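You operate a simulated robot arm through the tools that you are given. There is no shell and no other tool.

You run a simulated robot arm. Do the job below in one go: nothing can be reset, and whatever is moved stays where it is left.

TASK
Rinse the brown bundle pale by dunking it in the rinse sink.
Fine: teal drain lever down, spout over the sink, fill to the line, blue lever shut; end with the basket up, the sink drained, teal lever up; spill no water; leave the other bundles and controls.

Only the result counts: the job must be done as asked and must still hold three seconds after the hand-in. Knocking over, shifting, dropping, spilling or breaking anything else fails it.

THE ROBOT
A 7-joint arm with a fingered hand, fixed in place. Base frame: the origin is on the floor under the middle of its stand, x ahead of it, y to its left, z up. Lengths are in cm, angles in degrees, forces in N, time in s.
It reaches about 102.3 cm from its shoulder. Its first joint turns from -166.0 to 166.0 degrees. Payload 4 kg.
The tool frame sits at the grasp point between the pads (the TCP): z along the fingers, y along the line on which they close. The tips reach 3 cm beyond it. The gripper opens to 10.4 cm; its body begins 3.5 cm behind the TCP. The gripper is a hand of 4 fingers: y runs from the thumb to the fingers, the wrist lies at [-1.5, -11.3, -19] in the tool frame, and closing takes about 1.5 s.
Orientation is that of the tool frame in the base frame, as [roll, pitch, yaw] about the fixed x, y, z axes, in that order (R = Rz(yaw) Ry(pitch) Rx(roll)). With the fingers straight down and the wrist toward the robot, the tool's x, y and z point along [0, 1, 0], [1, 0, 0] and [0, 0, -1] of the base frame.

THE INTERFACE
- The arm moves only by the tool step_arm. Its argument "commands" is a list of rows, each an object (a shift or turn left out is 0, a gripper value left out holds the last) with "dp": the shift along the base's x, y, z in units of 30 mm (1.0 is 30 mm), a list of three; "dr": the turn, a rotation vector about the base's x, y, z in units of 8 degrees (1.0 is 8 degrees), a list of three. In form: [{"dp": [dx, dy, dz], "dr": [ax, ay, az]}, ...]. A call has 1 to 20 rows; each row shifts and turns the commanded pose from where the row before left it. "claw" is the opening in per cent of the stroke, from 0 (shut) to 100 (fully open), set as the call begins (left out, the last holds). A call with a number of a shift or a turn outside -1 to 1 is refused whole. Rows are played at 5 a second. More than 5 cm and 8.6 degrees between two rows, or a gripper value outside its range, and nothing of the call is played. A pose out of reach is approached as far as the arm can. The call stops where the force on the tool passes 60 N (or 10 N more than at its start, if that is more) or the arm is blocked; 0.2 s more then pass. Each finger travels about 15.3 cm/s and halts on what it meets, pressing with about 30 N; the grip force reading is that of the motor and also rises with nothing between the fingers. The clock runs only during rows and for 0.2 s after the last one: add rows that do not move to give the fingers time. The reply holds the time, the measured pose of the TCP, the force on the tool along the base axes, the opening and the grip force, in the units named above and with some noise, with the torque about the TCP (base axes, N m) and any sound that the robot's microphone picked up, and new pictures: "pictures" is both (left out), scene, wrist or none.
- Cameras (640 x 400 px; columns grow to the right, rows downward): "scene" is fixed at [39.97, -49.84, 144.84]; the picture's right is [0.93, -0.38, 0.00], its down [-0.05, -0.13, -0.99] and it looks along [0.38, 0.92, -0.14] (base axes); focal length 214 px, centre (320, 200). "wrist" rides on the gripper at [6.1, -9.2, -13] in the tool frame; the picture's right is [-0.81, 0.27, -0.52], its down [-0.53, -0.71, 0.46] and it looks along [-0.24, 0.64, 0.72] (tool axes); focal length 275 px, centre (320, 200). There is no depth. A picture from a camera that has moved, and an enlarged one, comes with that camera's place and axes in the base frame and with its lens.
- set_fingers(index, middle, ring, thumb_bend, thumb_turn): sets how far each is bent, from 0 (flat) to 100 (curled in); at 30 the hand is open as for a grip, at 70 the pads meet at the TCP. One left out holds its place. A second passes; each finger stops where it meets its share of the squeeze, and holds until it gets a number again. A gripper value or a shape takes the hand back. It gives what a move gives, with no picture; readings hold the bend of each and the force on the fingers (four entries, about 0 where the hand has none), thumb and palm. thumb_turn goes from beside the hand (0) to across from the fingers (100), as for a grip.
- set_grasp(shape): the hand has 4 fingers and takes this shape, open, in about a second: jaw (thumb against the fingers, like two jaws); tri (thumb and two fingers); tip (a fingertip pinch); poke (one finger out to press); point (the index stretched); flat (the hand flat); cup (the hand cupped); fist (a fist). The gripper value then closes the fingers along that shape, each until it touches; the sizes above hold for jaw. It gives what a move gives, with no picture.
- zoom(camera, box): a new picture of the part [left, top, right, bottom] of that camera's present view, enlarged. No time passes.
- finish_job(): hands the job in; it is judged then, once.

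Nothing tells you positions but the pictures and the camera data. Unless the task says otherwise, let go and move clear before handing in.

The tools are called by a JSON object that holds its "name" and its "arguments". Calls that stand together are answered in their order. step_arm: Moves the arm, as the interface text tells. Its arguments: {"type":"object","properties":{"commands":{"type":"array","items":{"type":"object","properties":{"dp":{"type":"array","items":{"type":"number"}},"dr":{"type":"array","items":{"type":"number"}}}}},"claw":{"type":"number"},"pictures":{"type":"string","enum":["both","scene","wrist","none"]}},"required":["commands"]} The other tools are called the same way: set_grasp (shape) gives the hand a shape; set_fingers (index, middle, ring, thumb_bend, thumb_turn) moves the fingers one by one; zoom (camera, box) takes an enlarged picture of a part of a camera's view; finish_job () hands the job in.

At the start:

```text
clock: 0.0
ee_pos: [54.79, -16.33, 127.87]
ee_rot: [180.0, 0.0, 90.0]
contact_force: [-0.4, 0.0, 0.6]
moment: [0.0, 0.01, 0.0]
opening: 10.36
grasp_force: 0.1
shape: jaw
bend: [30.0, 30.0, 30.0, 30.0, 98.0]
finger forces: [0.1, 0.0, 0.0, 0.0, 0.0, 0.0]
```

scene: 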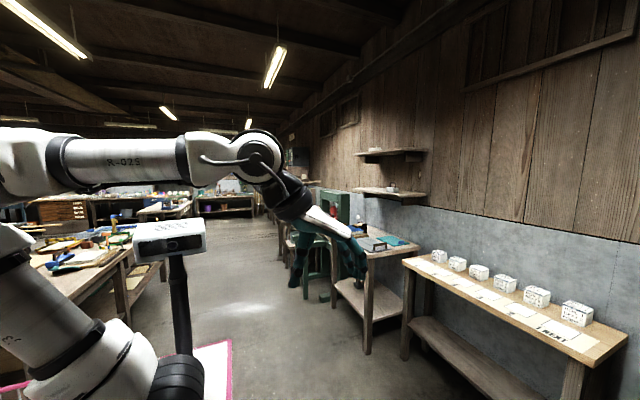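
wrist: 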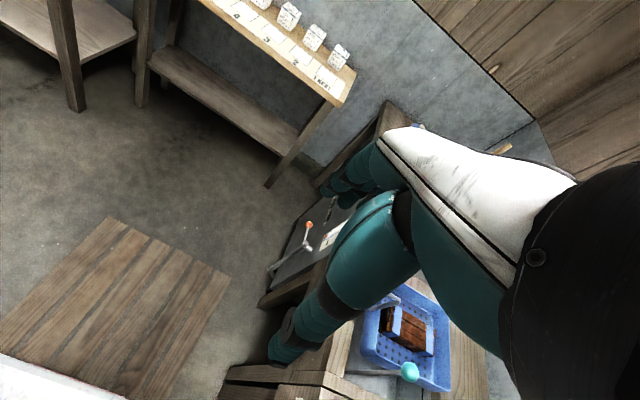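

I see the arm with a workshop and a table partly hidden behind the hand; the wrist view shows a blue basin with a brown bundle and a teal knob. I'll zoom in to both views before moving.

{"name": "zoom", "arguments": {"camera": "scene", "box": [260, 170, 440, 300]}}

{"name": "zoom", "arguments": {"camera": "wrist", "box": [200, 200, 520, 400]}}

```text
3.08 times, centred on (350, 235) of scene
camera zoom: at [39.97, -49.84, 144.84], right [0.93, -0.38, 0.0], down [-0.05, -0.13, -0.99], along [0.38, 0.92, -0.14], focal length 660 px, centre (228, 92)
```

zoom: 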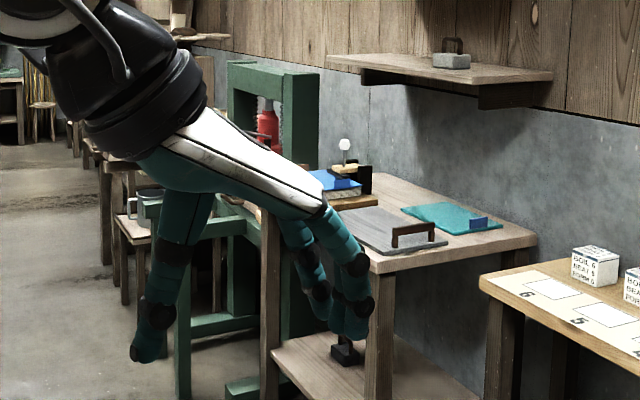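

```text
2.00 times, centred on (360, 300) of wrist
camera zoom: at [45.6, -10.16, 140.9], right [0.27, -0.81, 0.52], down [-0.71, -0.53, -0.46], along [0.64, -0.24, -0.72], focal length 551 px, centre (240, 0)
```

zoom: 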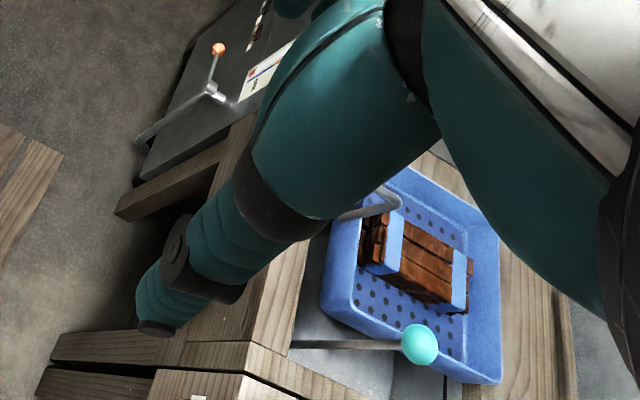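

The sink station (blue basket with brown bundle, teal knob) lies to the robot's right, out of the scene camera's view, so I'll turn the hand about vertical to look at it with the wrist camera.

{"name": "step_arm", "arguments": {"commands": [{"dr": [0, 0, -1]}, {"dr": [0, 0, -1]}, {"dr": [0, 0, -1]}, {"dr": [0, 0, -1]}, {"dr": [0, 0, -1]}, {"dr": [0, 0, -1]}]}}

```text
clock: 1.4
ee_pos: [54.7, -16.34, 127.81]
ee_rot: [179.9, 0.1, 41.9]
contact_force: [-1.2, 1.1, -0.1]
moment: [-0.02, -0.01, 0.02]
opening: 10.33
grasp_force: 0.0
shape: jaw
bend: [30.0, 30.0, 30.0, 30.0, 98.0]
finger forces: [0.0, 0.1, 0.1, 0.1, 0.1, 0.0]
camera wrist: at [53.19, -5.39, 140.87], right [-0.42, -0.75, 0.52], down [-0.87, 0.18, -0.46], along [0.25, -0.64, -0.72], focal length 275 px, centre (320, 200)
```

scene: 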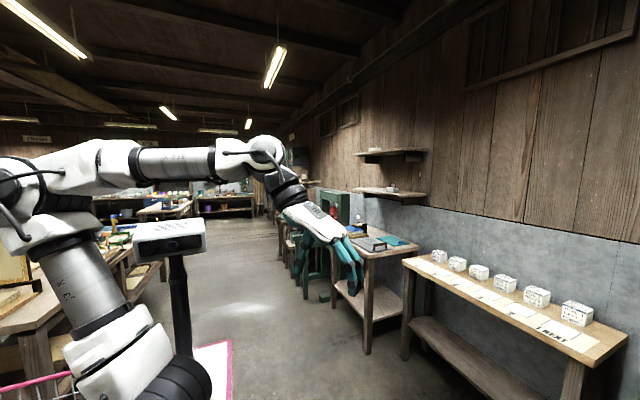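
wrist: 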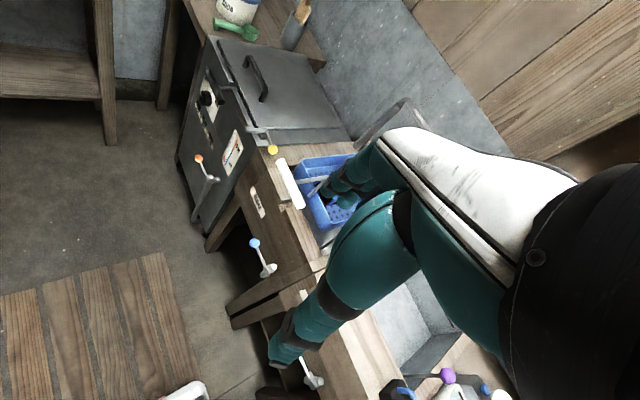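

The station front edge runs along x at about y≈-39, with the front panel levers facing the robot (+y). I'll turn the hand to face it and shift forward for a clearer view.

{"name": "step_arm", "arguments": {"commands": [{"dp": [1, 0.5, 0], "dr": [0, 0, -1]}, {"dp": [1, 0.5, 0], "dr": [0, 0, -1]}, {"dp": [1, 0.5, 0], "dr": [0, 0, -1]}, {"dp": [1, 0.5, 0], "dr": [0, 0, -1]}, {"dp": [1, 0.5, 0], "dr": [0, 0, -1]}, {"dp": [0, 0, 0], "dr": [0, 0, -0.25]}], "pictures": "wrist"}}

```text
clock: 2.8
ee_pos: [69.91, -8.69, 127.93]
ee_rot: [179.9, 0.0, 0.0]
contact_force: [1.1, 0.1, -0.9]
moment: [-0.02, -0.02, 0.0]
opening: 10.36
grasp_force: 0.1
shape: jaw
bend: [30.0, 30.0, 30.0, 30.0, 98.0]
finger forces: [0.1, 0.0, 0.1, 0.0, 0.1, 0.0]
camera wrist: at [75.92, 0.39, 140.99], right [-0.81, -0.27, 0.52], down [-0.53, 0.71, -0.46], along [-0.25, -0.65, -0.72], focal length 275 px, centre (320, 200)
```

wrist: 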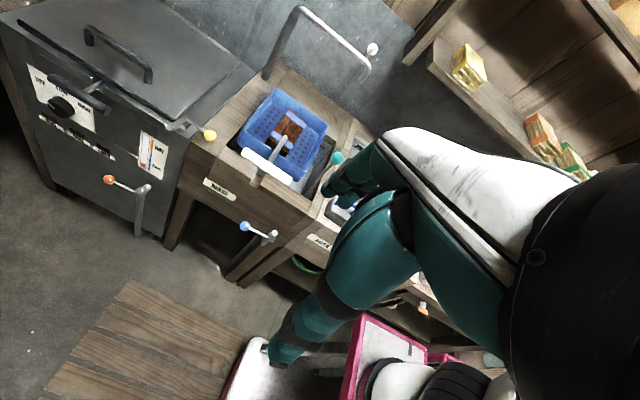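

{"name": "zoom", "arguments": {"camera": "wrist", "box": [180, 0, 400, 137]}}

{"name": "zoom", "arguments": {"camera": "wrist", "box": [190, 100, 400, 260]}}

{"name": "zoom", "arguments": {"camera": "wrist", "box": [0, 0, 220, 240]}}

```text
2.91 times, centred on (290, 68) of wrist
camera zoom: at [75.92, 0.39, 140.99], right [-0.81, -0.27, 0.52], down [-0.53, 0.71, -0.46], along [-0.25, -0.65, -0.72], focal length 801 px, centre (407, 582)
```

zoom: 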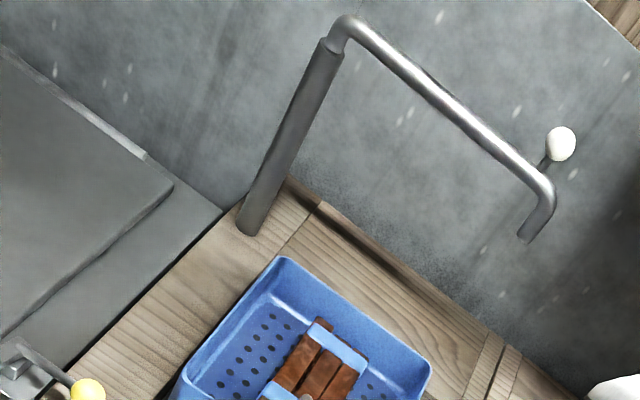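

```text
2.50 times, centred on (295, 180) of wrist
camera zoom: at [75.92, 0.39, 140.99], right [-0.81, -0.27, 0.52], down [-0.53, 0.71, -0.46], along [-0.25, -0.65, -0.72], focal length 688 px, centre (382, 250)
```

zoom: 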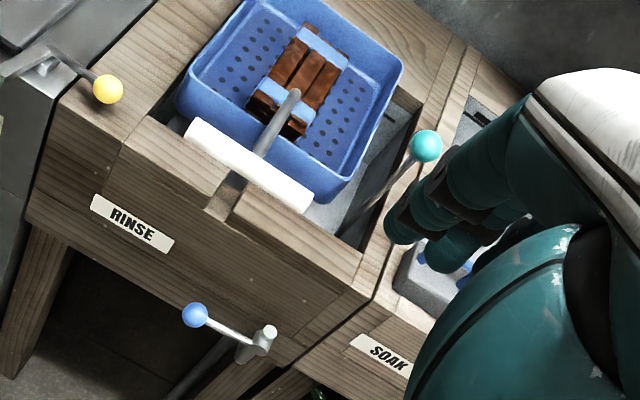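

```text
1.67 times, centred on (110, 120) of wrist
camera zoom: at [75.92, 0.39, 140.99], right [-0.81, -0.27, 0.52], down [-0.53, 0.71, -0.46], along [-0.25, -0.65, -0.72], focal length 459 px, centre (670, 333)
```

zoom: 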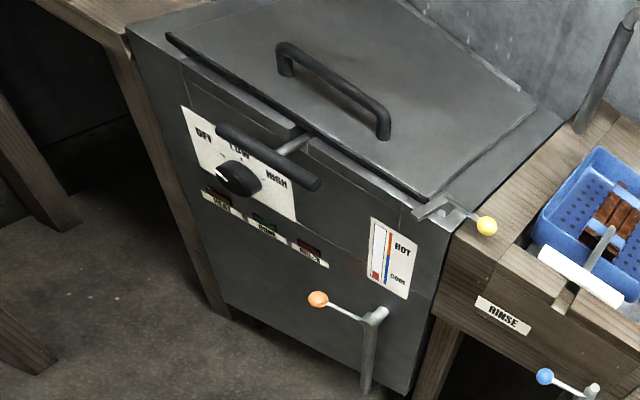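

I see the RINSE box with the blue basket, white handle, teal drain knob, swivel spout at back left (white knob) and the blue tap lever on the front. I'll move sideways for a second view and triangulate positions.

{"name": "step_arm", "arguments": {"commands": [{"dp": [-1, 0, 0]}, {"dp": [-1, 0, 0]}, {"dp": [-1, 0, 0]}, {"dp": [-1, 0, 0]}, {"dp": [-1, 0, 0]}], "pictures": "wrist"}}

{"name": "zoom", "arguments": {"camera": "wrist", "box": [150, 0, 350, 125]}}

{"name": "zoom", "arguments": {"camera": "wrist", "box": [150, 80, 350, 205]}}

```text
clock: 4.0
ee_pos: [54.77, -8.65, 127.8]
ee_rot: [180.0, 0.0, -0.2]
contact_force: [0.7, 0.0, -0.1]
moment: [-0.03, 0.06, 0.01]
opening: 10.37
grasp_force: 0.1
shape: jaw
bend: [30.0, 30.0, 30.0, 30.0, 98.0]
finger forces: [0.0, 0.1, 0.1, 0.0, 0.0, 0.0]
camera wrist: at [60.78, 0.42, 140.87], right [-0.81, -0.27, 0.52], down [-0.53, 0.71, -0.45], along [-0.24, -0.64, -0.72], focal length 275 px, centre (320, 200)
```

wrist: 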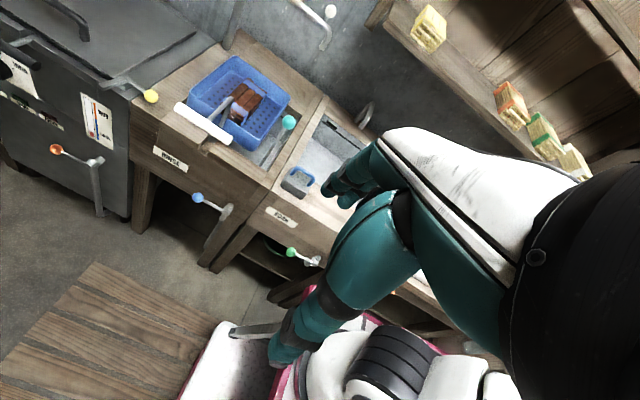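

```text
3.20 times, centred on (250, 62) of wrist
camera zoom: at [60.78, 0.42, 140.87], right [-0.81, -0.27, 0.52], down [-0.53, 0.71, -0.45], along [-0.24, -0.64, -0.72], focal length 881 px, centre (544, 640)
```

zoom: 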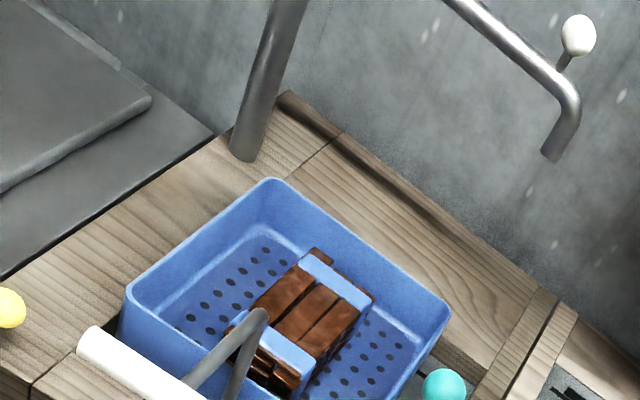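

```text
3.20 times, centred on (250, 142) of wrist
camera zoom: at [60.78, 0.42, 140.87], right [-0.81, -0.27, 0.52], down [-0.53, 0.71, -0.45], along [-0.24, -0.64, -0.72], focal length 881 px, centre (544, 384)
```

zoom: 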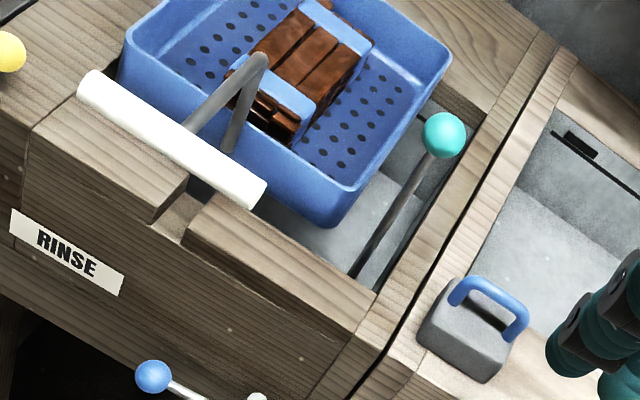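

{"name": "zoom", "arguments": {"camera": "wrist", "box": [165, 85, 245, 155]}}

{"name": "zoom", "arguments": {"camera": "wrist", "box": [220, 90, 320, 180]}}

{"name": "zoom", "arguments": {"camera": "wrist", "box": [140, 130, 340, 280]}}

```text
5.71 times, centred on (205, 120) of wrist
camera zoom: at [60.78, 0.42, 140.87], right [-0.81, -0.27, 0.52], down [-0.53, 0.71, -0.45], along [-0.24, -0.64, -0.72], focal length 1573 px, centre (977, 657)
```

zoom: 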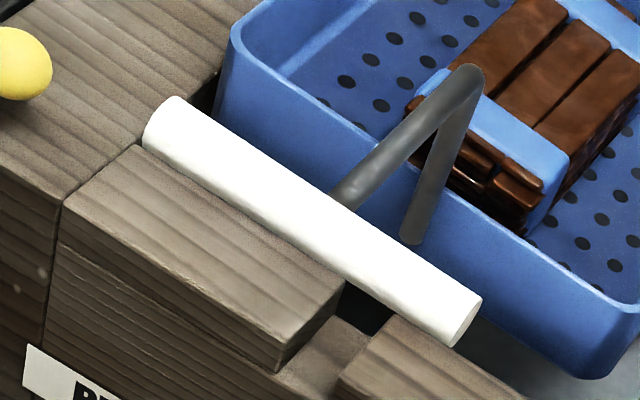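

```text
4.44 times, centred on (270, 135) of wrist
camera zoom: at [60.78, 0.42, 140.87], right [-0.81, -0.27, 0.52], down [-0.53, 0.71, -0.45], along [-0.24, -0.64, -0.72], focal length 1224 px, centre (542, 489)
```

zoom: 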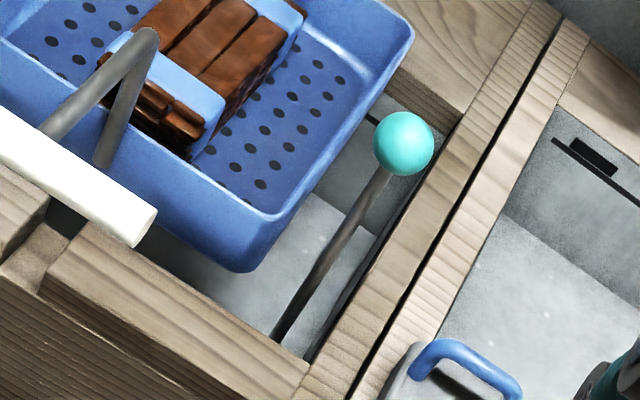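

```text
2.67 times, centred on (240, 205) of wrist
camera zoom: at [60.78, 0.42, 140.87], right [-0.81, -0.27, 0.52], down [-0.53, 0.71, -0.45], along [-0.24, -0.64, -0.72], focal length 734 px, centre (533, 187)
```

zoom: 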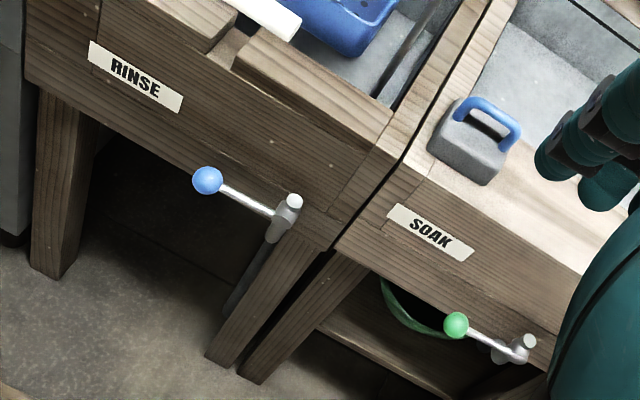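

The rinse basket hangs on an inverted-L arm with a white handle at about [74,-41,95]; the teal knob is at about [60.5,-54.4,97.5], the blue ball at about [70,-40,69] and the spout knob at about [67,-85,112]. I'll tilt the camera to look down into the sink to understand how each of these moves.

{"name": "step_arm", "arguments": {"commands": [{"dp": [0.5, -1, -0.4], "dr": [0.5, 0, 0]}, {"dp": [0.5, -1, -0.4], "dr": [0.5, 0, 0]}, {"dp": [0.5, -1, -0.4], "dr": [0.5, 0, 0]}, {"dp": [0.5, -1, -0.4], "dr": [0.5, 0, 0]}, {"dp": [0.5, -1, -0.4], "dr": [0.5, 0, 0]}, {"dp": [0, -1, -0.4], "dr": [0.5, 0, 0]}, {"dp": [0, -1, -0.4], "dr": [0.5, 0, 0]}, {"dp": [0, -1, -0.4], "dr": [0.5, 0, 0]}, {"dp": [0, -1, -0.4], "dr": [0, 0, 0]}, {"dp": [0, -1, -0.4], "dr": [0, 0, 0]}], "pictures": "wrist"}}

```text
clock: 6.2
ee_pos: [62.17, -38.73, 115.75]
ee_rot: [-148.0, 0.0, 0.0]
contact_force: [-0.9, 1.3, 0.7]
moment: [0.03, -0.01, 0.0]
opening: 10.37
grasp_force: 0.1
shape: jaw
bend: [30.0, 30.0, 30.0, 30.0, 98.0]
finger forces: [0.0, 0.0, 0.0, 0.0, 0.0, 0.0]
camera wrist: at [68.3, -37.99, 131.75], right [-0.81, -0.51, 0.29], down [-0.53, 0.85, -0.01], along [-0.24, -0.16, -0.96], focal length 275 px, centre (320, 200)
```

wrist: 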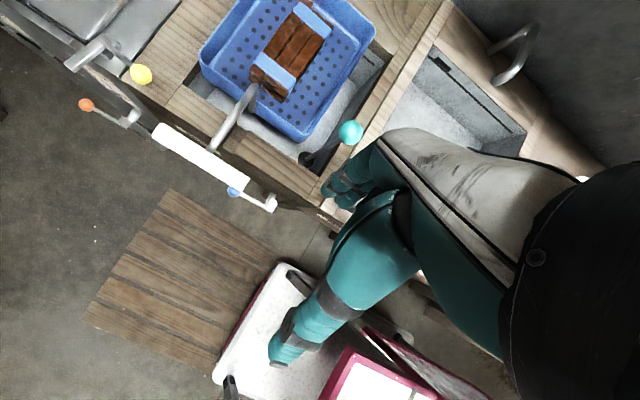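

{"name": "zoom", "arguments": {"camera": "wrist", "box": [140, 0, 400, 163]}}

{"name": "zoom", "arguments": {"camera": "wrist", "box": [140, 80, 380, 240]}}

{"name": "zoom", "arguments": {"camera": "wrist", "box": [270, 80, 390, 180]}}

```text
2.45 times, centred on (270, 82) of wrist
camera zoom: at [68.3, -37.99, 131.75], right [-0.81, -0.51, 0.29], down [-0.53, 0.85, -0.01], along [-0.24, -0.16, -0.96], focal length 676 px, centre (443, 491)
```

zoom: 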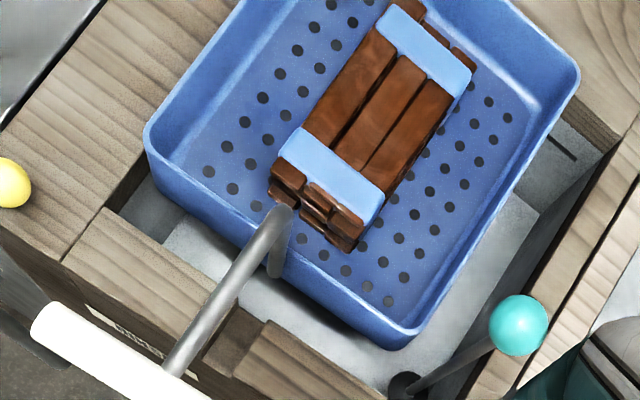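

```text
2.50 times, centred on (260, 160) of wrist
camera zoom: at [68.3, -37.99, 131.75], right [-0.81, -0.51, 0.29], down [-0.53, 0.85, -0.01], along [-0.24, -0.16, -0.96], focal length 688 px, centre (470, 300)
```

zoom: 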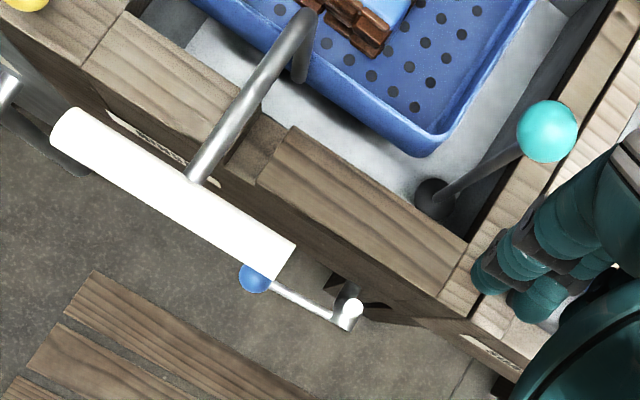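

```text
4.00 times, centred on (330, 130) of wrist
camera zoom: at [68.3, -37.99, 131.75], right [-0.81, -0.51, 0.29], down [-0.53, 0.85, -0.01], along [-0.24, -0.16, -0.96], focal length 1101 px, centre (280, 480)
```

zoom: 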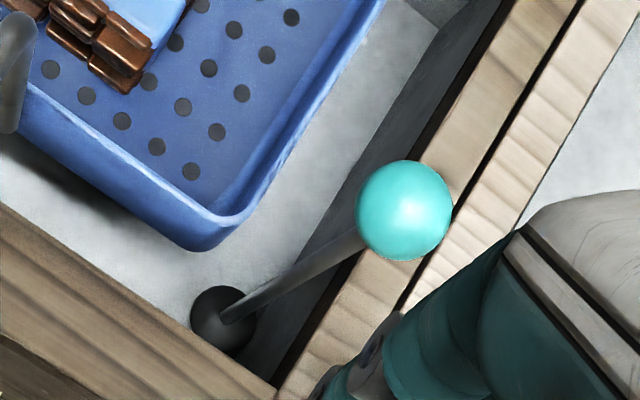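

{"name": "zoom", "arguments": {"camera": "wrist", "box": [215, 170, 295, 220]}}

{"name": "zoom", "arguments": {"camera": "wrist", "box": [60, 30, 180, 130]}}

{"name": "zoom", "arguments": {"camera": "wrist", "box": [350, 10, 450, 130]}}

```text
8.00 times, centred on (255, 195) of wrist
camera zoom: at [68.3, -37.99, 131.75], right [-0.81, -0.51, 0.29], down [-0.53, 0.85, -0.01], along [-0.24, -0.16, -0.96], focal length 2202 px, centre (840, 240)
```

zoom: 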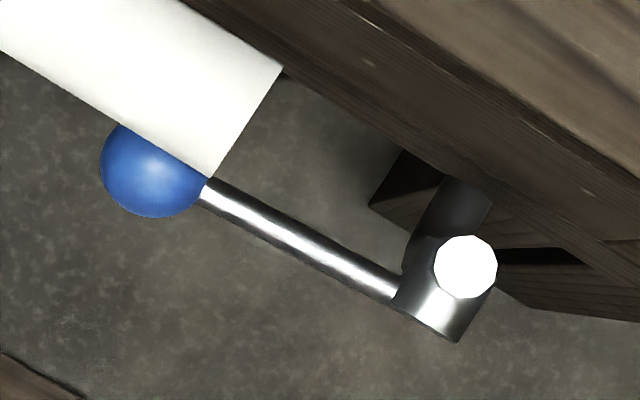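

```text
4.00 times, centred on (120, 80) of wrist
camera zoom: at [68.3, -37.99, 131.75], right [-0.81, -0.51, 0.29], down [-0.53, 0.85, -0.01], along [-0.24, -0.16, -0.96], focal length 1101 px, centre (1120, 680)
```

zoom: 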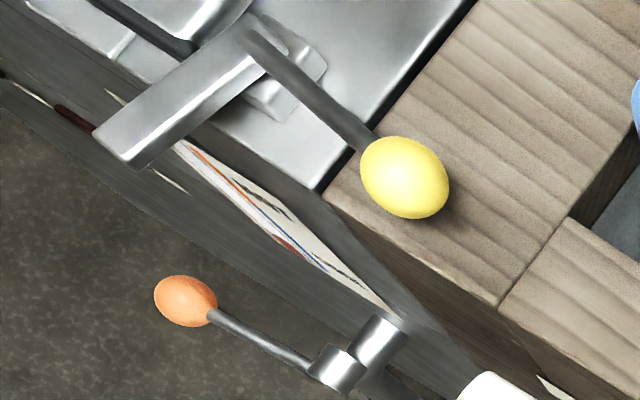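

```text
3.33 times, centred on (400, 70) of wrist
camera zoom: at [68.3, -37.99, 131.75], right [-0.81, -0.51, 0.29], down [-0.53, 0.85, -0.01], along [-0.24, -0.16, -0.96], focal length 918 px, centre (53, 633)
```

zoom: 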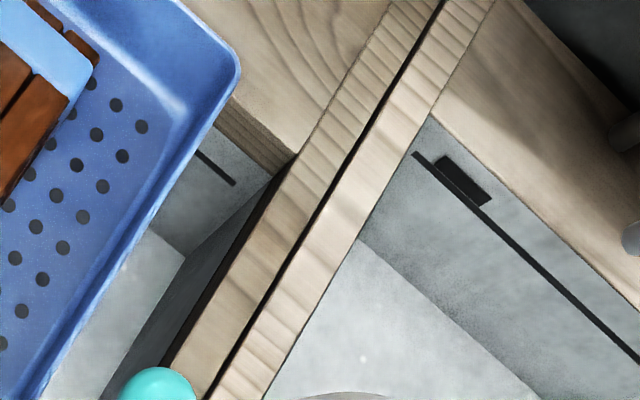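

The teal lever is a vertical plunger with a black plug at its foot over the drain; the fill line is on the inner back wall. I'll straighten the hand and move above the teal knob (about [60.6,-54.3,97.5]).

{"name": "step_arm", "arguments": {"commands": [{"dp": [-0.1, -0.9, 0], "dr": [-1, 0, 0]}, {"dp": [-0.1, -0.9, 0], "dr": [-1, 0, 0]}, {"dp": [-0.1, -0.9, 0], "dr": [-1, 0, 0]}, {"dp": [-0.1, -0.9, 0], "dr": [-1, 0, 0]}, {"dp": [-0.1, -0.8, 0]}, {"dp": [0, -0.79, -0.5]}], "pictures": "wrist"}}

```text
clock: 7.6
ee_pos: [60.75, -54.22, 114.36]
ee_rot: [-180.0, -0.1, -0.1]
contact_force: [-0.1, 0.5, 0.3]
moment: [0.02, -0.06, -0.02]
opening: 10.36
grasp_force: 0.1
shape: jaw
bend: [30.0, 30.0, 30.0, 30.0, 98.0]
finger forces: [0.0, 0.0, 0.0, 0.0, 0.0, 0.0]
camera wrist: at [66.88, -45.04, 127.33], right [-0.81, -0.27, 0.52], down [-0.53, 0.71, -0.46], along [-0.24, -0.65, -0.72], focal length 275 px, centre (320, 200)
```

wrist: 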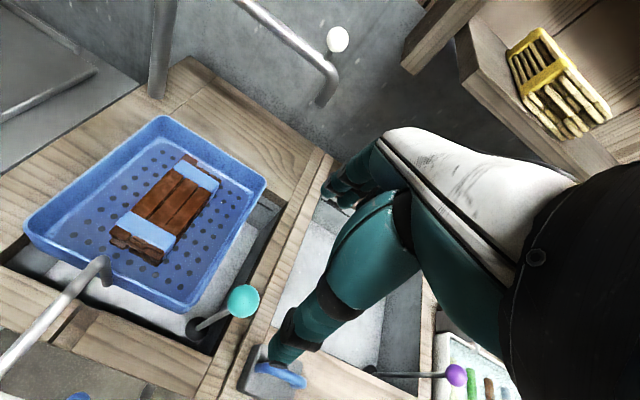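

The hand is directly above the teal knob with fingers open. I'll lower it so the knob sits between the pads.

{"name": "step_arm", "arguments": {"commands": [{"dp": [0, 0, -1]}, {"dp": [0, 0, -1]}, {"dp": [0, 0, -1]}, {"dp": [0, 0, -1]}, {"dp": [0, 0, -1]}], "pictures": "wrist"}}

```text
clock: 8.8
ee_pos: [60.76, -54.53, 99.28]
ee_rot: [180.0, 0.0, -0.1]
contact_force: [-0.2, -0.1, 0.5]
moment: [-0.02, -0.04, -0.03]
opening: 10.39
grasp_force: 0.1
shape: jaw
bend: [30.0, 30.0, 30.0, 30.0, 98.0]
finger forces: [0.1, 0.0, 0.1, 0.1, 0.0, 0.1]
camera wrist: at [66.78, -45.31, 112.44], right [-0.81, -0.27, 0.52], down [-0.53, 0.71, -0.46], along [-0.24, -0.64, -0.72], focal length 275 px, centre (320, 200)
```

wrist: 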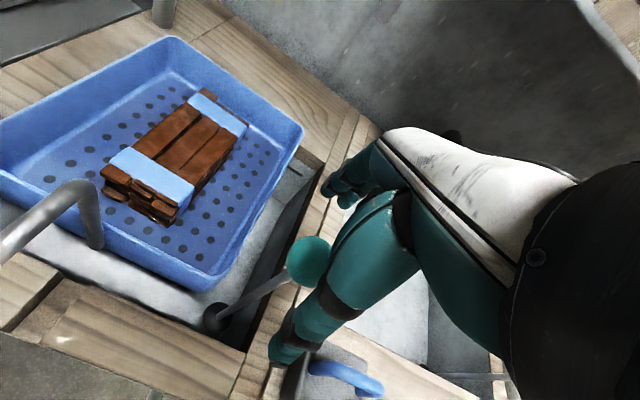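

{"name": "step_arm", "arguments": {"commands": [{"dp": [0.05, 0.1, -0.5]}], "pictures": "none"}}

{"name": "step_arm", "arguments": {"commands": [{}, {}, {}, {}, {}, {}, {}, {}], "claw": 0, "pictures": "wrist"}}

```text
clock: 9.2
ee_pos: [60.91, -54.01, 97.88]
ee_rot: [-180.0, 0.0, -0.1]
contact_force: [0.5, -0.1, -0.2]
moment: [0.01, -0.02, 0.0]
opening: 10.38
grasp_force: 0.1
shape: jaw
bend: [30.0, 30.0, 30.0, 30.0, 98.0]
finger forces: [0.1, 0.0, 0.0, 0.1, 0.0, 0.0]
```

```text
clock: 11.0
ee_pos: [60.87, -53.89, 97.71]
ee_rot: [-179.9, 0.1, -0.1]
contact_force: [0.4, 12.1, -21.9]
moment: [0.12, 0.0, 0.04]
opening: 1.84
grasp_force: 29.6
shape: jaw
bend: [73.0, 62.0, 66.0, 75.0, 100.0]
finger forces: [14.3, 6.9, 0.1, 0.0, 32.2, 0.0]
camera wrist: at [66.99, -44.79, 110.8], right [-0.81, -0.28, 0.52], down [-0.53, 0.71, -0.45], along [-0.25, -0.64, -0.72], focal length 275 px, centre (320, 200)
```

wrist: 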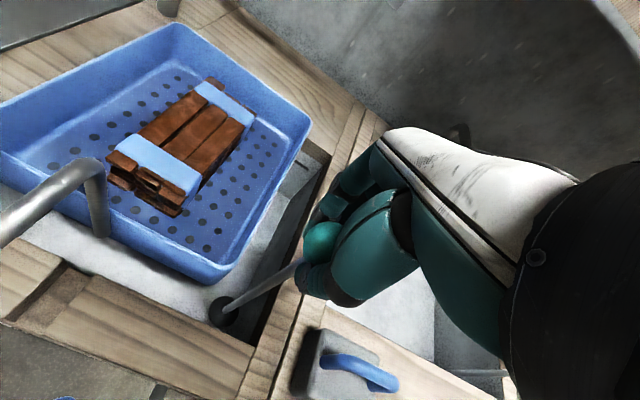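

The fingers hold the knob. I'll press it downward and watch the plug.

{"name": "step_arm", "arguments": {"commands": [{"dp": [0, 0, -0.3]}, {"dp": [0, 0, -0.3]}, {"dp": [0, 0, -0.3]}], "pictures": "wrist"}}

```text
clock: 11.8
ee_pos: [61.01, -54.02, 95.19]
ee_rot: [-179.9, 0.0, 0.0]
contact_force: [-3.0, 15.5, -0.9]
moment: [0.23, 0.06, -0.01]
opening: 1.96
grasp_force: 29.8
shape: jaw
bend: [74.0, 63.0, 66.0, 75.0, 100.0]
finger forces: [10.9, 5.6, 0.1, 0.0, 28.2, 0.0]
camera wrist: at [67.03, -44.89, 108.18], right [-0.81, -0.27, 0.52], down [-0.53, 0.71, -0.46], along [-0.24, -0.64, -0.72], focal length 275 px, centre (320, 200)
```

wrist: 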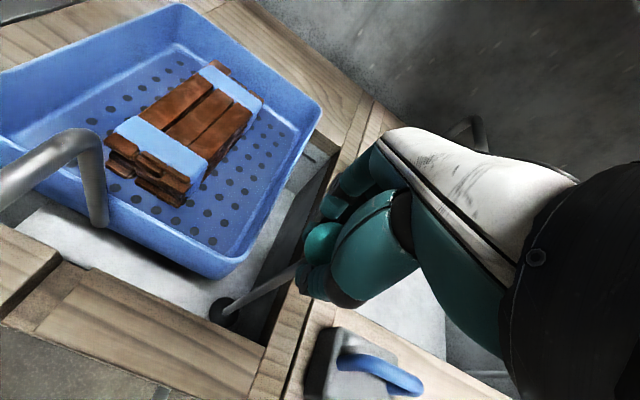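

{"name": "step_arm", "arguments": {"commands": [{"dp": [0, 0, -0.3]}, {"dp": [0, 0, -0.3]}], "pictures": "wrist"}}

{"name": "zoom", "arguments": {"camera": "wrist", "box": [180, 220, 400, 360]}}

```text
clock: 12.4
ee_pos: [60.91, -53.98, 93.41]
ee_rot: [179.9, -0.2, 0.0]
contact_force: [0.5, 14.0, 5.8]
moment: [0.24, -0.02, 0.0]
opening: 2.02
grasp_force: 29.9
shape: jaw
bend: [74.0, 63.0, 66.0, 75.0, 100.0]
finger forces: [10.5, 4.0, 0.1, 0.1, 25.2, 0.0]
camera wrist: at [66.96, -44.84, 106.5], right [-0.81, -0.27, 0.52], down [-0.53, 0.71, -0.46], along [-0.24, -0.65, -0.72], focal length 275 px, centre (320, 200)
```

wrist: 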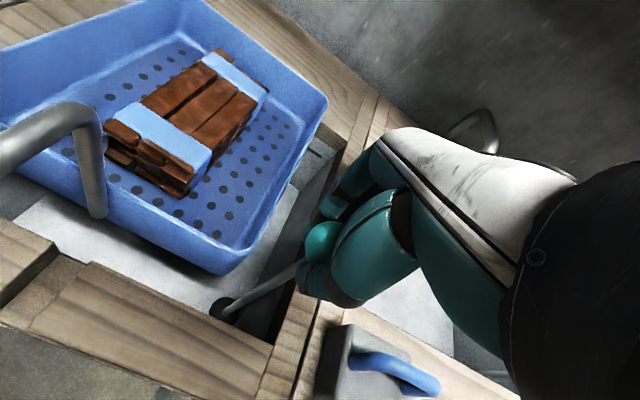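

```text
2.86 times, centred on (290, 290) of wrist
camera zoom: at [66.96, -44.84, 106.5], right [-0.81, -0.27, 0.52], down [-0.53, 0.71, -0.46], along [-0.24, -0.65, -0.72], focal length 786 px, centre (406, -57)
```

zoom: 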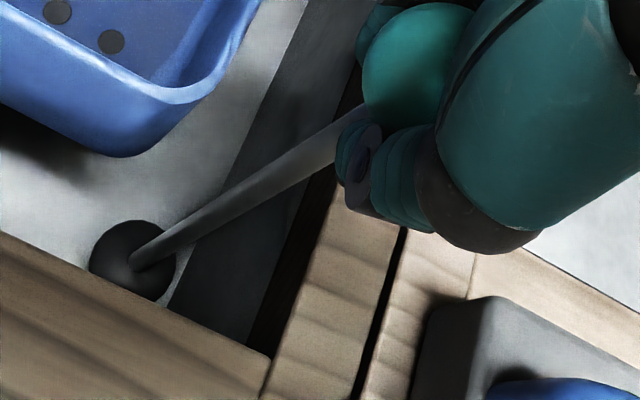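

The plunger follows the hand (about 4 cm so far). Continuing down until it seats.

{"name": "step_arm", "arguments": {"commands": [{"dp": [0, 0, -0.3]}, {"dp": [0, 0, -0.3]}], "pictures": "none"}}

{"name": "step_arm", "arguments": {"commands": [{"dp": [0, 0, -0.3]}], "pictures": "wrist"}}

{"name": "zoom", "arguments": {"camera": "wrist", "box": [180, 220, 400, 360]}}

```text
clock: 13.0
ee_pos: [61.03, -53.9, 91.62]
ee_rot: [179.9, -0.2, 0.1]
contact_force: [8.5, 13.4, 20.3]
moment: [0.1, -0.12, 0.0]
opening: 1.88
grasp_force: 30.2
shape: jaw
bend: [75.0, 74.0, 66.0, 82.0, 100.0]
finger forces: [0.0, 5.7, 0.0, 0.1, 25.7, 0.1]
```

```text
clock: 13.4
ee_pos: [61.03, -54.09, 90.62]
ee_rot: [180.0, -0.1, -0.1]
contact_force: [10.5, 6.6, 14.7]
moment: [0.07, -0.15, 0.01]
opening: 1.68
grasp_force: 30.0
shape: jaw
bend: [74.0, 74.0, 66.0, 83.0, 100.0]
finger forces: [0.0, 3.5, 0.0, 0.0, 21.8, 0.0]
camera wrist: at [67.03, -44.87, 103.7], right [-0.81, -0.27, 0.52], down [-0.53, 0.71, -0.46], along [-0.24, -0.65, -0.72], focal length 275 px, centre (320, 200)
```

wrist: 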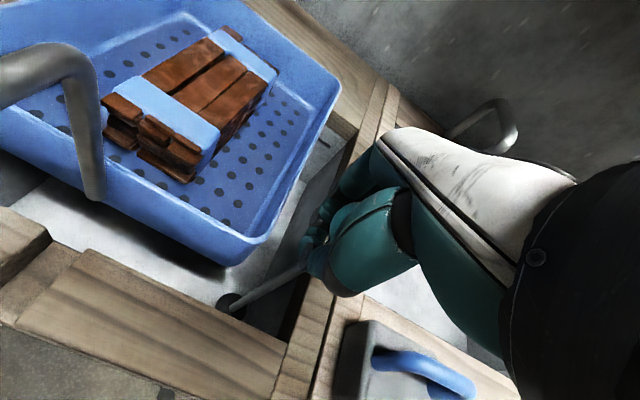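

```text
2.86 times, centred on (290, 290) of wrist
camera zoom: at [67.03, -44.87, 103.7], right [-0.81, -0.27, 0.52], down [-0.53, 0.71, -0.46], along [-0.24, -0.65, -0.72], focal length 786 px, centre (406, -57)
```

zoom: 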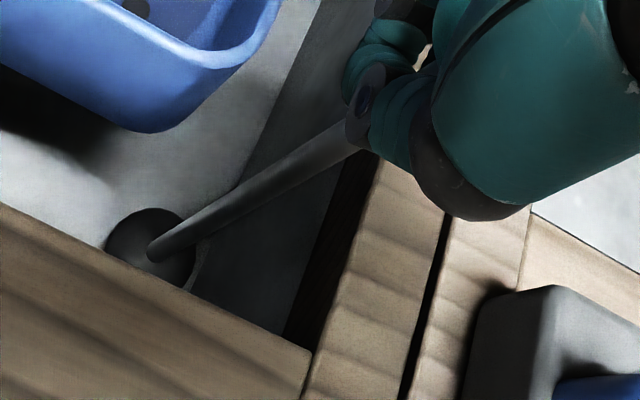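

The fingers slid past the knob, so the plunger has probably seated. I'll open and rise to check its height.

{"name": "step_arm", "arguments": {"commands": [{}, {}, {}, {}, {}, {}], "claw": 100, "pictures": "wrist"}}

{"name": "step_arm", "arguments": {"commands": [{"dp": [0, 0, 1]}, {"dp": [0, 0, 1]}, {"dp": [0, 0, 1]}], "pictures": "wrist"}}

{"name": "zoom", "arguments": {"camera": "wrist", "box": [180, 200, 360, 360]}}

```text
clock: 14.8
ee_pos: [60.89, -54.04, 90.61]
ee_rot: [-179.9, 0.0, 0.0]
contact_force: [0.0, 0.6, -0.4]
moment: [-0.01, -0.04, 0.0]
opening: 10.39
grasp_force: 0.1
shape: jaw
bend: [30.0, 30.0, 30.0, 30.0, 98.0]
finger forces: [0.0, 0.1, 0.0, 0.1, 0.1, 0.0]
camera wrist: at [67.0, -44.89, 103.66], right [-0.81, -0.27, 0.52], down [-0.53, 0.71, -0.46], along [-0.24, -0.64, -0.72], focal length 275 px, centre (320, 200)
```

wrist: 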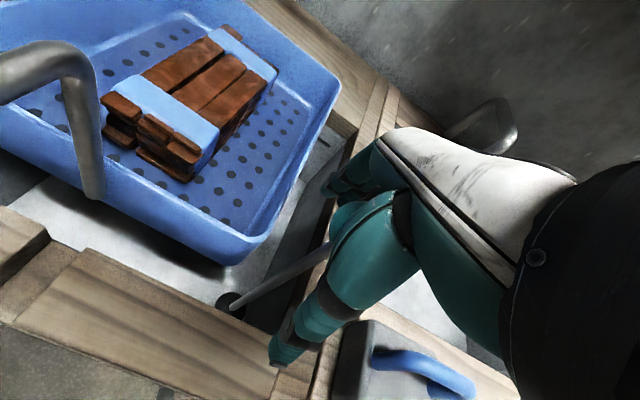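

```text
clock: 15.6
ee_pos: [61.02, -53.85, 99.69]
ee_rot: [-180.0, -0.1, 0.0]
contact_force: [-0.4, -0.2, 0.5]
moment: [0.0, -0.02, -0.01]
opening: 10.37
grasp_force: 0.1
shape: jaw
bend: [30.0, 30.0, 30.0, 30.0, 98.0]
finger forces: [0.0, 0.0, 0.1, 0.1, 0.0, 0.1]
camera wrist: at [66.97, -44.79, 112.7], right [-0.81, -0.28, 0.52], down [-0.53, 0.71, -0.45], along [-0.24, -0.64, -0.72], focal length 275 px, centre (320, 200)
```

wrist: 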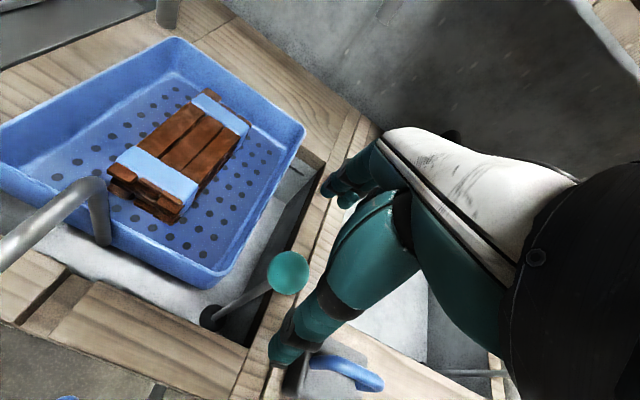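

```text
2.50 times, centred on (270, 280) of wrist
camera zoom: at [66.97, -44.79, 112.7], right [-0.81, -0.28, 0.52], down [-0.53, 0.71, -0.45], along [-0.24, -0.64, -0.72], focal length 688 px, centre (445, 0)
```

zoom: 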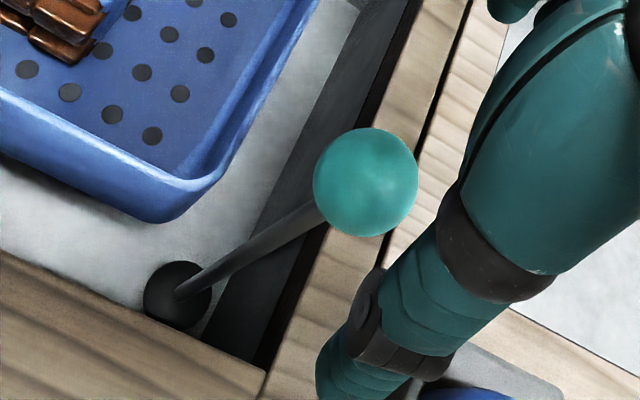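

The knob moved about 4 cm down (now z≈93.4). To make sure the plug is seated, I'll close the fingers above it and press down gently on top.

{"name": "step_arm", "arguments": {"commands": [{"dp": [-0.05, -0.1, 1]}], "pictures": "none"}}

{"name": "step_arm", "arguments": {"commands": [{}, {}, {}, {}, {}, {}, {}, {}], "claw": 0, "pictures": "wrist"}}

{"name": "zoom", "arguments": {"camera": "wrist", "box": [200, 180, 400, 320]}}

```text
clock: 16.0
ee_pos: [60.77, -54.22, 102.59]
ee_rot: [180.0, 0.0, 0.0]
contact_force: [0.3, -0.1, -0.2]
moment: [0.03, 0.03, -0.03]
opening: 10.37
grasp_force: 0.0
shape: jaw
bend: [30.0, 30.0, 30.0, 30.0, 98.0]
finger forces: [0.0, 0.0, 0.0, 0.1, 0.0, 0.0]
```

```text
clock: 17.8
ee_pos: [60.8, -54.31, 102.51]
ee_rot: [-180.0, -0.1, -0.1]
contact_force: [0.4, 0.0, -0.7]
moment: [-0.02, 0.0, -0.02]
opening: 0.0
grasp_force: 30.0
shape: jaw
bend: [70.0, 70.0, 70.0, 46.0, 100.0]
finger forces: [0.1, 0.0, 0.0, 0.1, 0.0, 0.1]
camera wrist: at [66.88, -45.1, 115.68], right [-0.81, -0.27, 0.52], down [-0.53, 0.71, -0.46], along [-0.24, -0.64, -0.72], focal length 275 px, centre (320, 200)
```

wrist: 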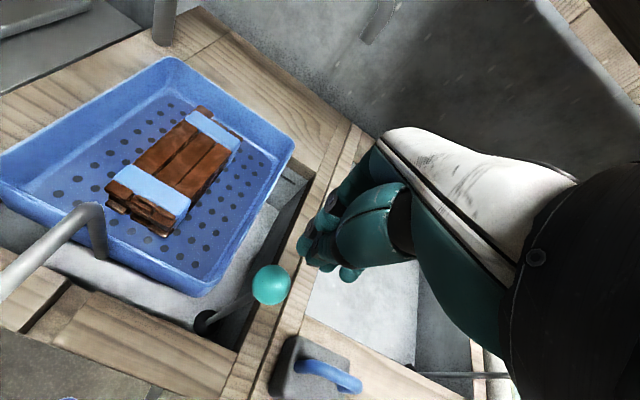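

```text
2.86 times, centred on (300, 250) of wrist
camera zoom: at [66.88, -45.1, 115.68], right [-0.81, -0.27, 0.52], down [-0.53, 0.71, -0.46], along [-0.24, -0.64, -0.72], focal length 786 px, centre (377, 57)
```

zoom: 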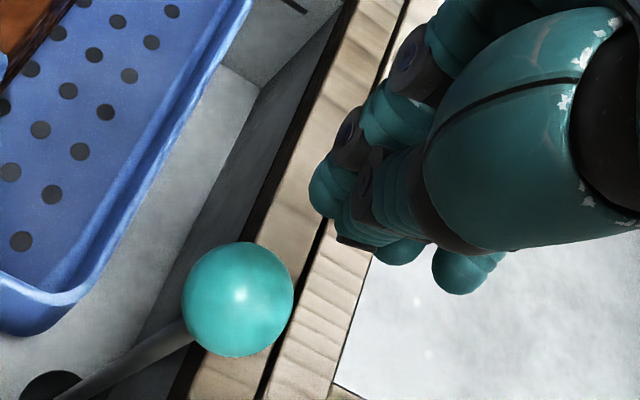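

{"name": "step_arm", "arguments": {"commands": [{"dp": [0, 0, -0.5]}, {"dp": [0, 0, -0.5]}, {"dp": [0, 0, -0.3]}, {"dp": [0, 0, -0.2]}], "pictures": "none"}}

{"name": "step_arm", "arguments": {"commands": [{"dp": [0, 0, -0.2]}, {"dp": [0, 0, -0.1]}], "pictures": "none"}}

{"name": "step_arm", "arguments": {"commands": [{"dp": [0, 0, -0.2]}, {"dp": [0, 0, -0.1]}], "pictures": "wrist"}}

```text
clock: 18.8
ee_pos: [60.72, -54.29, 98.19]
ee_rot: [180.0, 0.0, 0.0]
contact_force: [-0.1, 0.0, -0.5]
moment: [-0.03, 0.01, 0.01]
opening: 0.01
grasp_force: 29.8
shape: jaw
bend: [70.0, 70.0, 70.0, 46.0, 100.0]
finger forces: [0.0, 0.0, 0.0, 0.0, 0.0, 0.0]
```

```text
clock: 19.4
ee_pos: [60.84, -54.35, 97.62]
ee_rot: [179.7, -0.3, 0.1]
contact_force: [-0.7, 6.5, 41.1]
moment: [0.37, 0.02, 0.01]
opening: 0.0
grasp_force: 30.3
shape: jaw
bend: [70.0, 70.0, 70.0, 46.0, 100.0]
finger forces: [0.1, 0.0, 0.1, 0.0, 63.8, 0.0]
```

```text
clock: 19.7
ee_pos: [60.88, -54.66, 97.67]
ee_rot: [179.5, -0.5, 0.0]
contact_force: [-3.4, 8.7, 24.4]
moment: [0.35, 0.14, 0.03]
opening: 0.01
grasp_force: 29.7
shape: jaw
bend: [70.0, 70.0, 70.0, 46.0, 100.0]
finger forces: [0.0, 0.1, 0.0, 0.0, 48.4, 0.0]
stopped in row 1: the force on the tool passed its limit at 70 N (the readings are from after the stop); the commanded pose is now the measured one
camera wrist: at [66.82, -45.31, 110.64], right [-0.82, -0.27, 0.51], down [-0.53, 0.71, -0.47], along [-0.24, -0.65, -0.72], focal length 275 px, centre (320, 200)
```

wrist: 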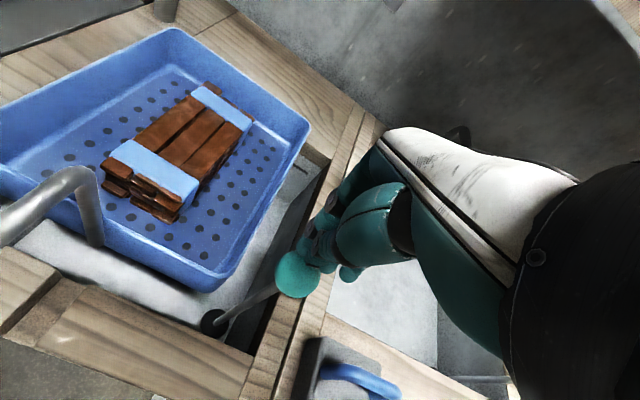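

The plunger is firmly bottomed (70 N stop, knob at z≈93.4). Next I'll rise and look at the spout (knob about [67.4,-85.2,112], tube at z≈108) and the shelf at the right, keeping clear of it.

{"name": "step_arm", "arguments": {"commands": [{"dp": [0, 0, 1]}, {"dp": [0, 0, 1]}, {"dp": [0.3, 0, 1]}, {"dp": [0.5, 0, 1]}, {"dp": [0.5, 0, 1]}, {"dp": [0.5, 0, 1]}, {"dp": [0.2, 0, 1]}, {"dp": [0, 0, 1]}], "pictures": "wrist"}}

{"name": "zoom", "arguments": {"camera": "wrist", "box": [0, 0, 400, 250]}}

{"name": "zoom", "arguments": {"camera": "wrist", "box": [380, 0, 640, 200]}}

```text
clock: 21.5
ee_pos: [66.76, -54.39, 121.4]
ee_rot: [179.6, -0.3, 0.0]
contact_force: [0.2, -0.7, -0.5]
moment: [0.02, 0.04, 0.0]
opening: 0.0
grasp_force: 29.8
shape: jaw
bend: [70.0, 70.0, 70.0, 46.0, 100.0]
finger forces: [0.0, 0.0, 0.1, 0.0, 0.0, 0.0]
camera wrist: at [72.72, -45.2, 134.42], right [-0.81, -0.27, 0.51], down [-0.53, 0.71, -0.46], along [-0.24, -0.65, -0.72], focal length 275 px, centre (320, 200)
```

wrist: 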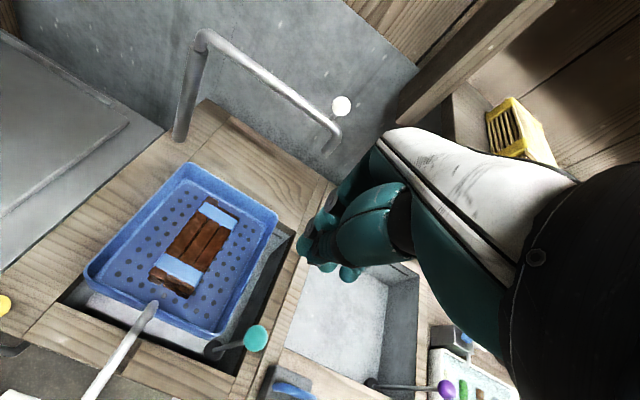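

```text
1.60 times, centred on (200, 125) of wrist
camera zoom: at [72.72, -45.2, 134.42], right [-0.81, -0.27, 0.51], down [-0.53, 0.71, -0.46], along [-0.24, -0.65, -0.72], focal length 440 px, centre (512, 320)
```

zoom: 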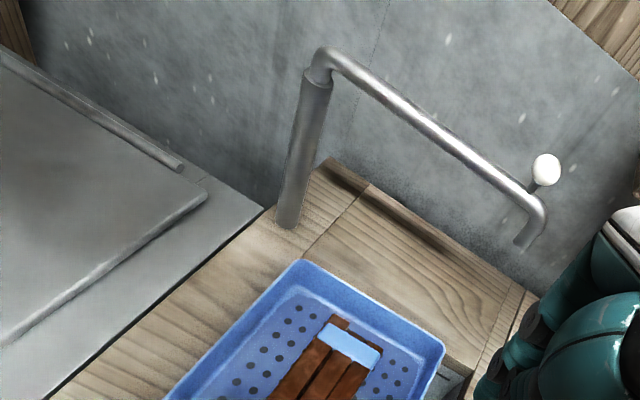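

```text
2.00 times, centred on (510, 100) of wrist
camera zoom: at [72.72, -45.2, 134.42], right [-0.81, -0.27, 0.51], down [-0.53, 0.71, -0.46], along [-0.24, -0.65, -0.72], focal length 551 px, centre (-60, 400)
```

zoom: 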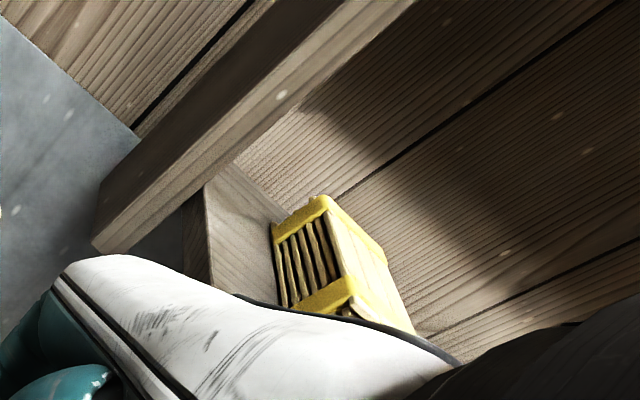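

The shelf's left end is near x≈55 and its upright bottom near [58,-87,114], so the spout knob at x≈67 leaves room. I'll open the hand and move out above the spout knob, checking reach.

{"name": "step_arm", "arguments": {"commands": [{"dp": [0.05, -1, 0.1]}, {"dp": [0.05, -1, 0.1]}, {"dp": [0.05, -1, 0.1]}, {"dp": [0.05, -1, 0]}, {"dp": [0, -1, 0]}, {"dp": [0, -1, 0]}], "claw": 100, "pictures": "both"}}

```text
clock: 22.9
ee_pos: [67.56, -72.42, 122.44]
ee_rot: [179.6, -0.3, 0.0]
contact_force: [-0.4, 0.0, -0.2]
moment: [-0.02, 0.02, 0.02]
opening: 10.35
grasp_force: 0.1
shape: jaw
bend: [30.0, 30.0, 30.0, 30.0, 98.0]
finger forces: [0.0, 0.0, 0.0, 0.1, 0.1, 0.0]
camera wrist: at [73.51, -63.22, 135.4], right [-0.81, -0.27, 0.51], down [-0.53, 0.71, -0.46], along [-0.24, -0.65, -0.72], focal length 275 px, centre (320, 200)
```

scene: 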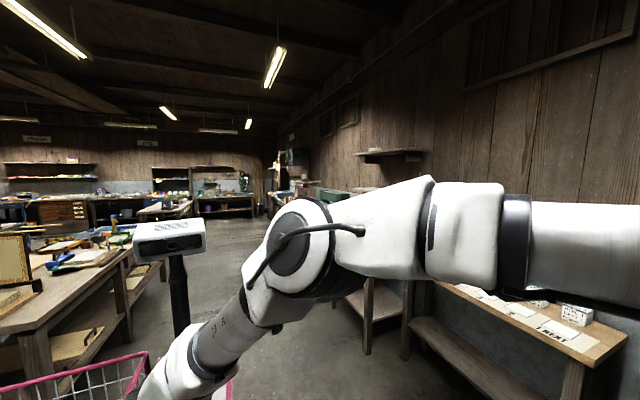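
wrist: 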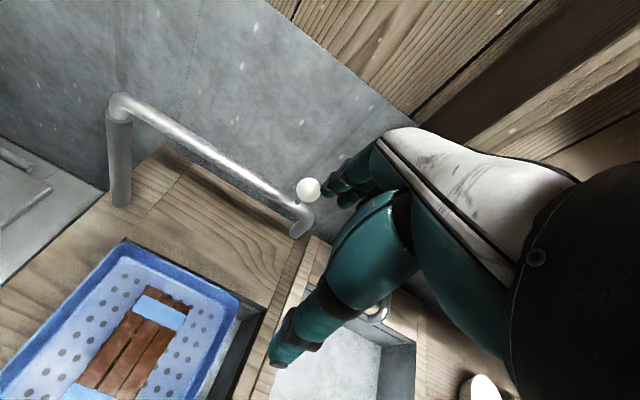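

{"name": "step_arm", "arguments": {"commands": [{"dp": [0, -1, 0]}, {"dp": [0, -1, 0]}, {"dp": [0, -1, 0]}, {"dp": [0, -1, 0]}, {"dp": [0, -0.27, 0]}], "pictures": "both"}}

```text
clock: 24.1
ee_pos: [66.32, -82.64, 120.87]
ee_rot: [179.7, -0.4, 0.0]
contact_force: [-0.8, 1.2, 0.6]
moment: [0.0, -0.02, -0.06]
opening: 10.35
grasp_force: 0.1
shape: jaw
bend: [30.0, 30.0, 30.0, 30.0, 98.0]
finger forces: [0.1, 0.0, 0.1, 0.0, 0.0, 0.1]
out of reach, approached as far as the arm can: row 3, 4, 5
camera wrist: at [72.28, -73.44, 133.93], right [-0.81, -0.27, 0.51], down [-0.53, 0.71, -0.46], along [-0.24, -0.65, -0.72], focal length 275 px, centre (320, 200)
```

scene: 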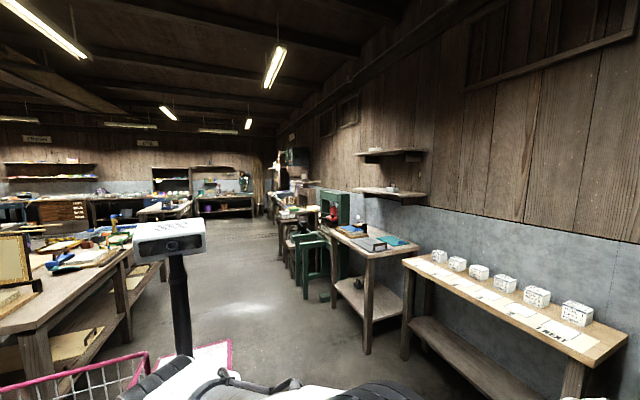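
wrist: 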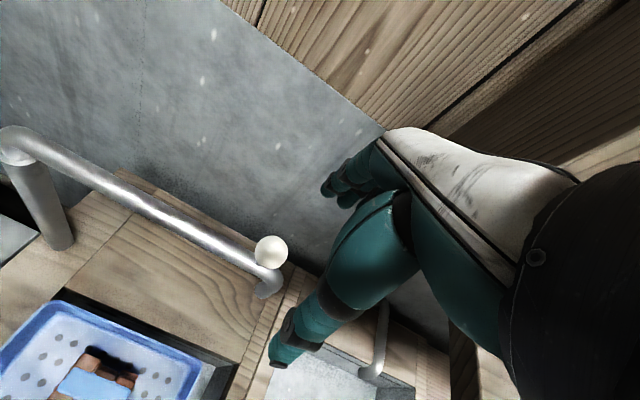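

Reach runs out slightly short at this height. Tilting the hand a little outward and going lower will bring the wrist closer; I'll do that in place.

{"name": "step_arm", "arguments": {"commands": [{"dp": [0, 0.5, 0], "dr": [-0.5, 0, 0]}, {"dp": [0, 0.3, 0], "dr": [-0.5, 0, 0]}, {"dp": [0, 0, -0.3], "dr": [-0.5, 0, 0]}, {}], "pictures": "wrist"}}

```text
clock: 25.1
ee_pos: [66.36, -80.22, 119.92]
ee_rot: [167.6, -0.5, 0.1]
contact_force: [-0.1, -0.3, 0.6]
moment: [0.01, 0.0, -0.01]
opening: 10.41
grasp_force: 0.1
shape: jaw
bend: [30.0, 30.0, 30.0, 30.0, 98.0]
finger forces: [0.0, 0.0, 0.0, 0.0, 0.0, 0.0]
camera wrist: at [72.3, -68.53, 130.79], right [-0.81, -0.16, 0.56], down [-0.53, 0.6, -0.6], along [-0.24, -0.79, -0.57], focal length 275 px, centre (320, 200)
```

wrist: 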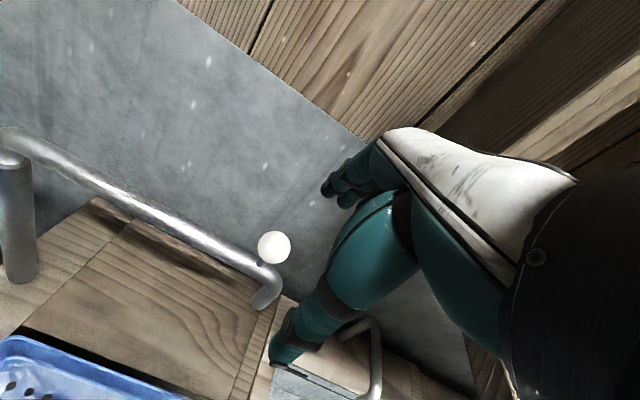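

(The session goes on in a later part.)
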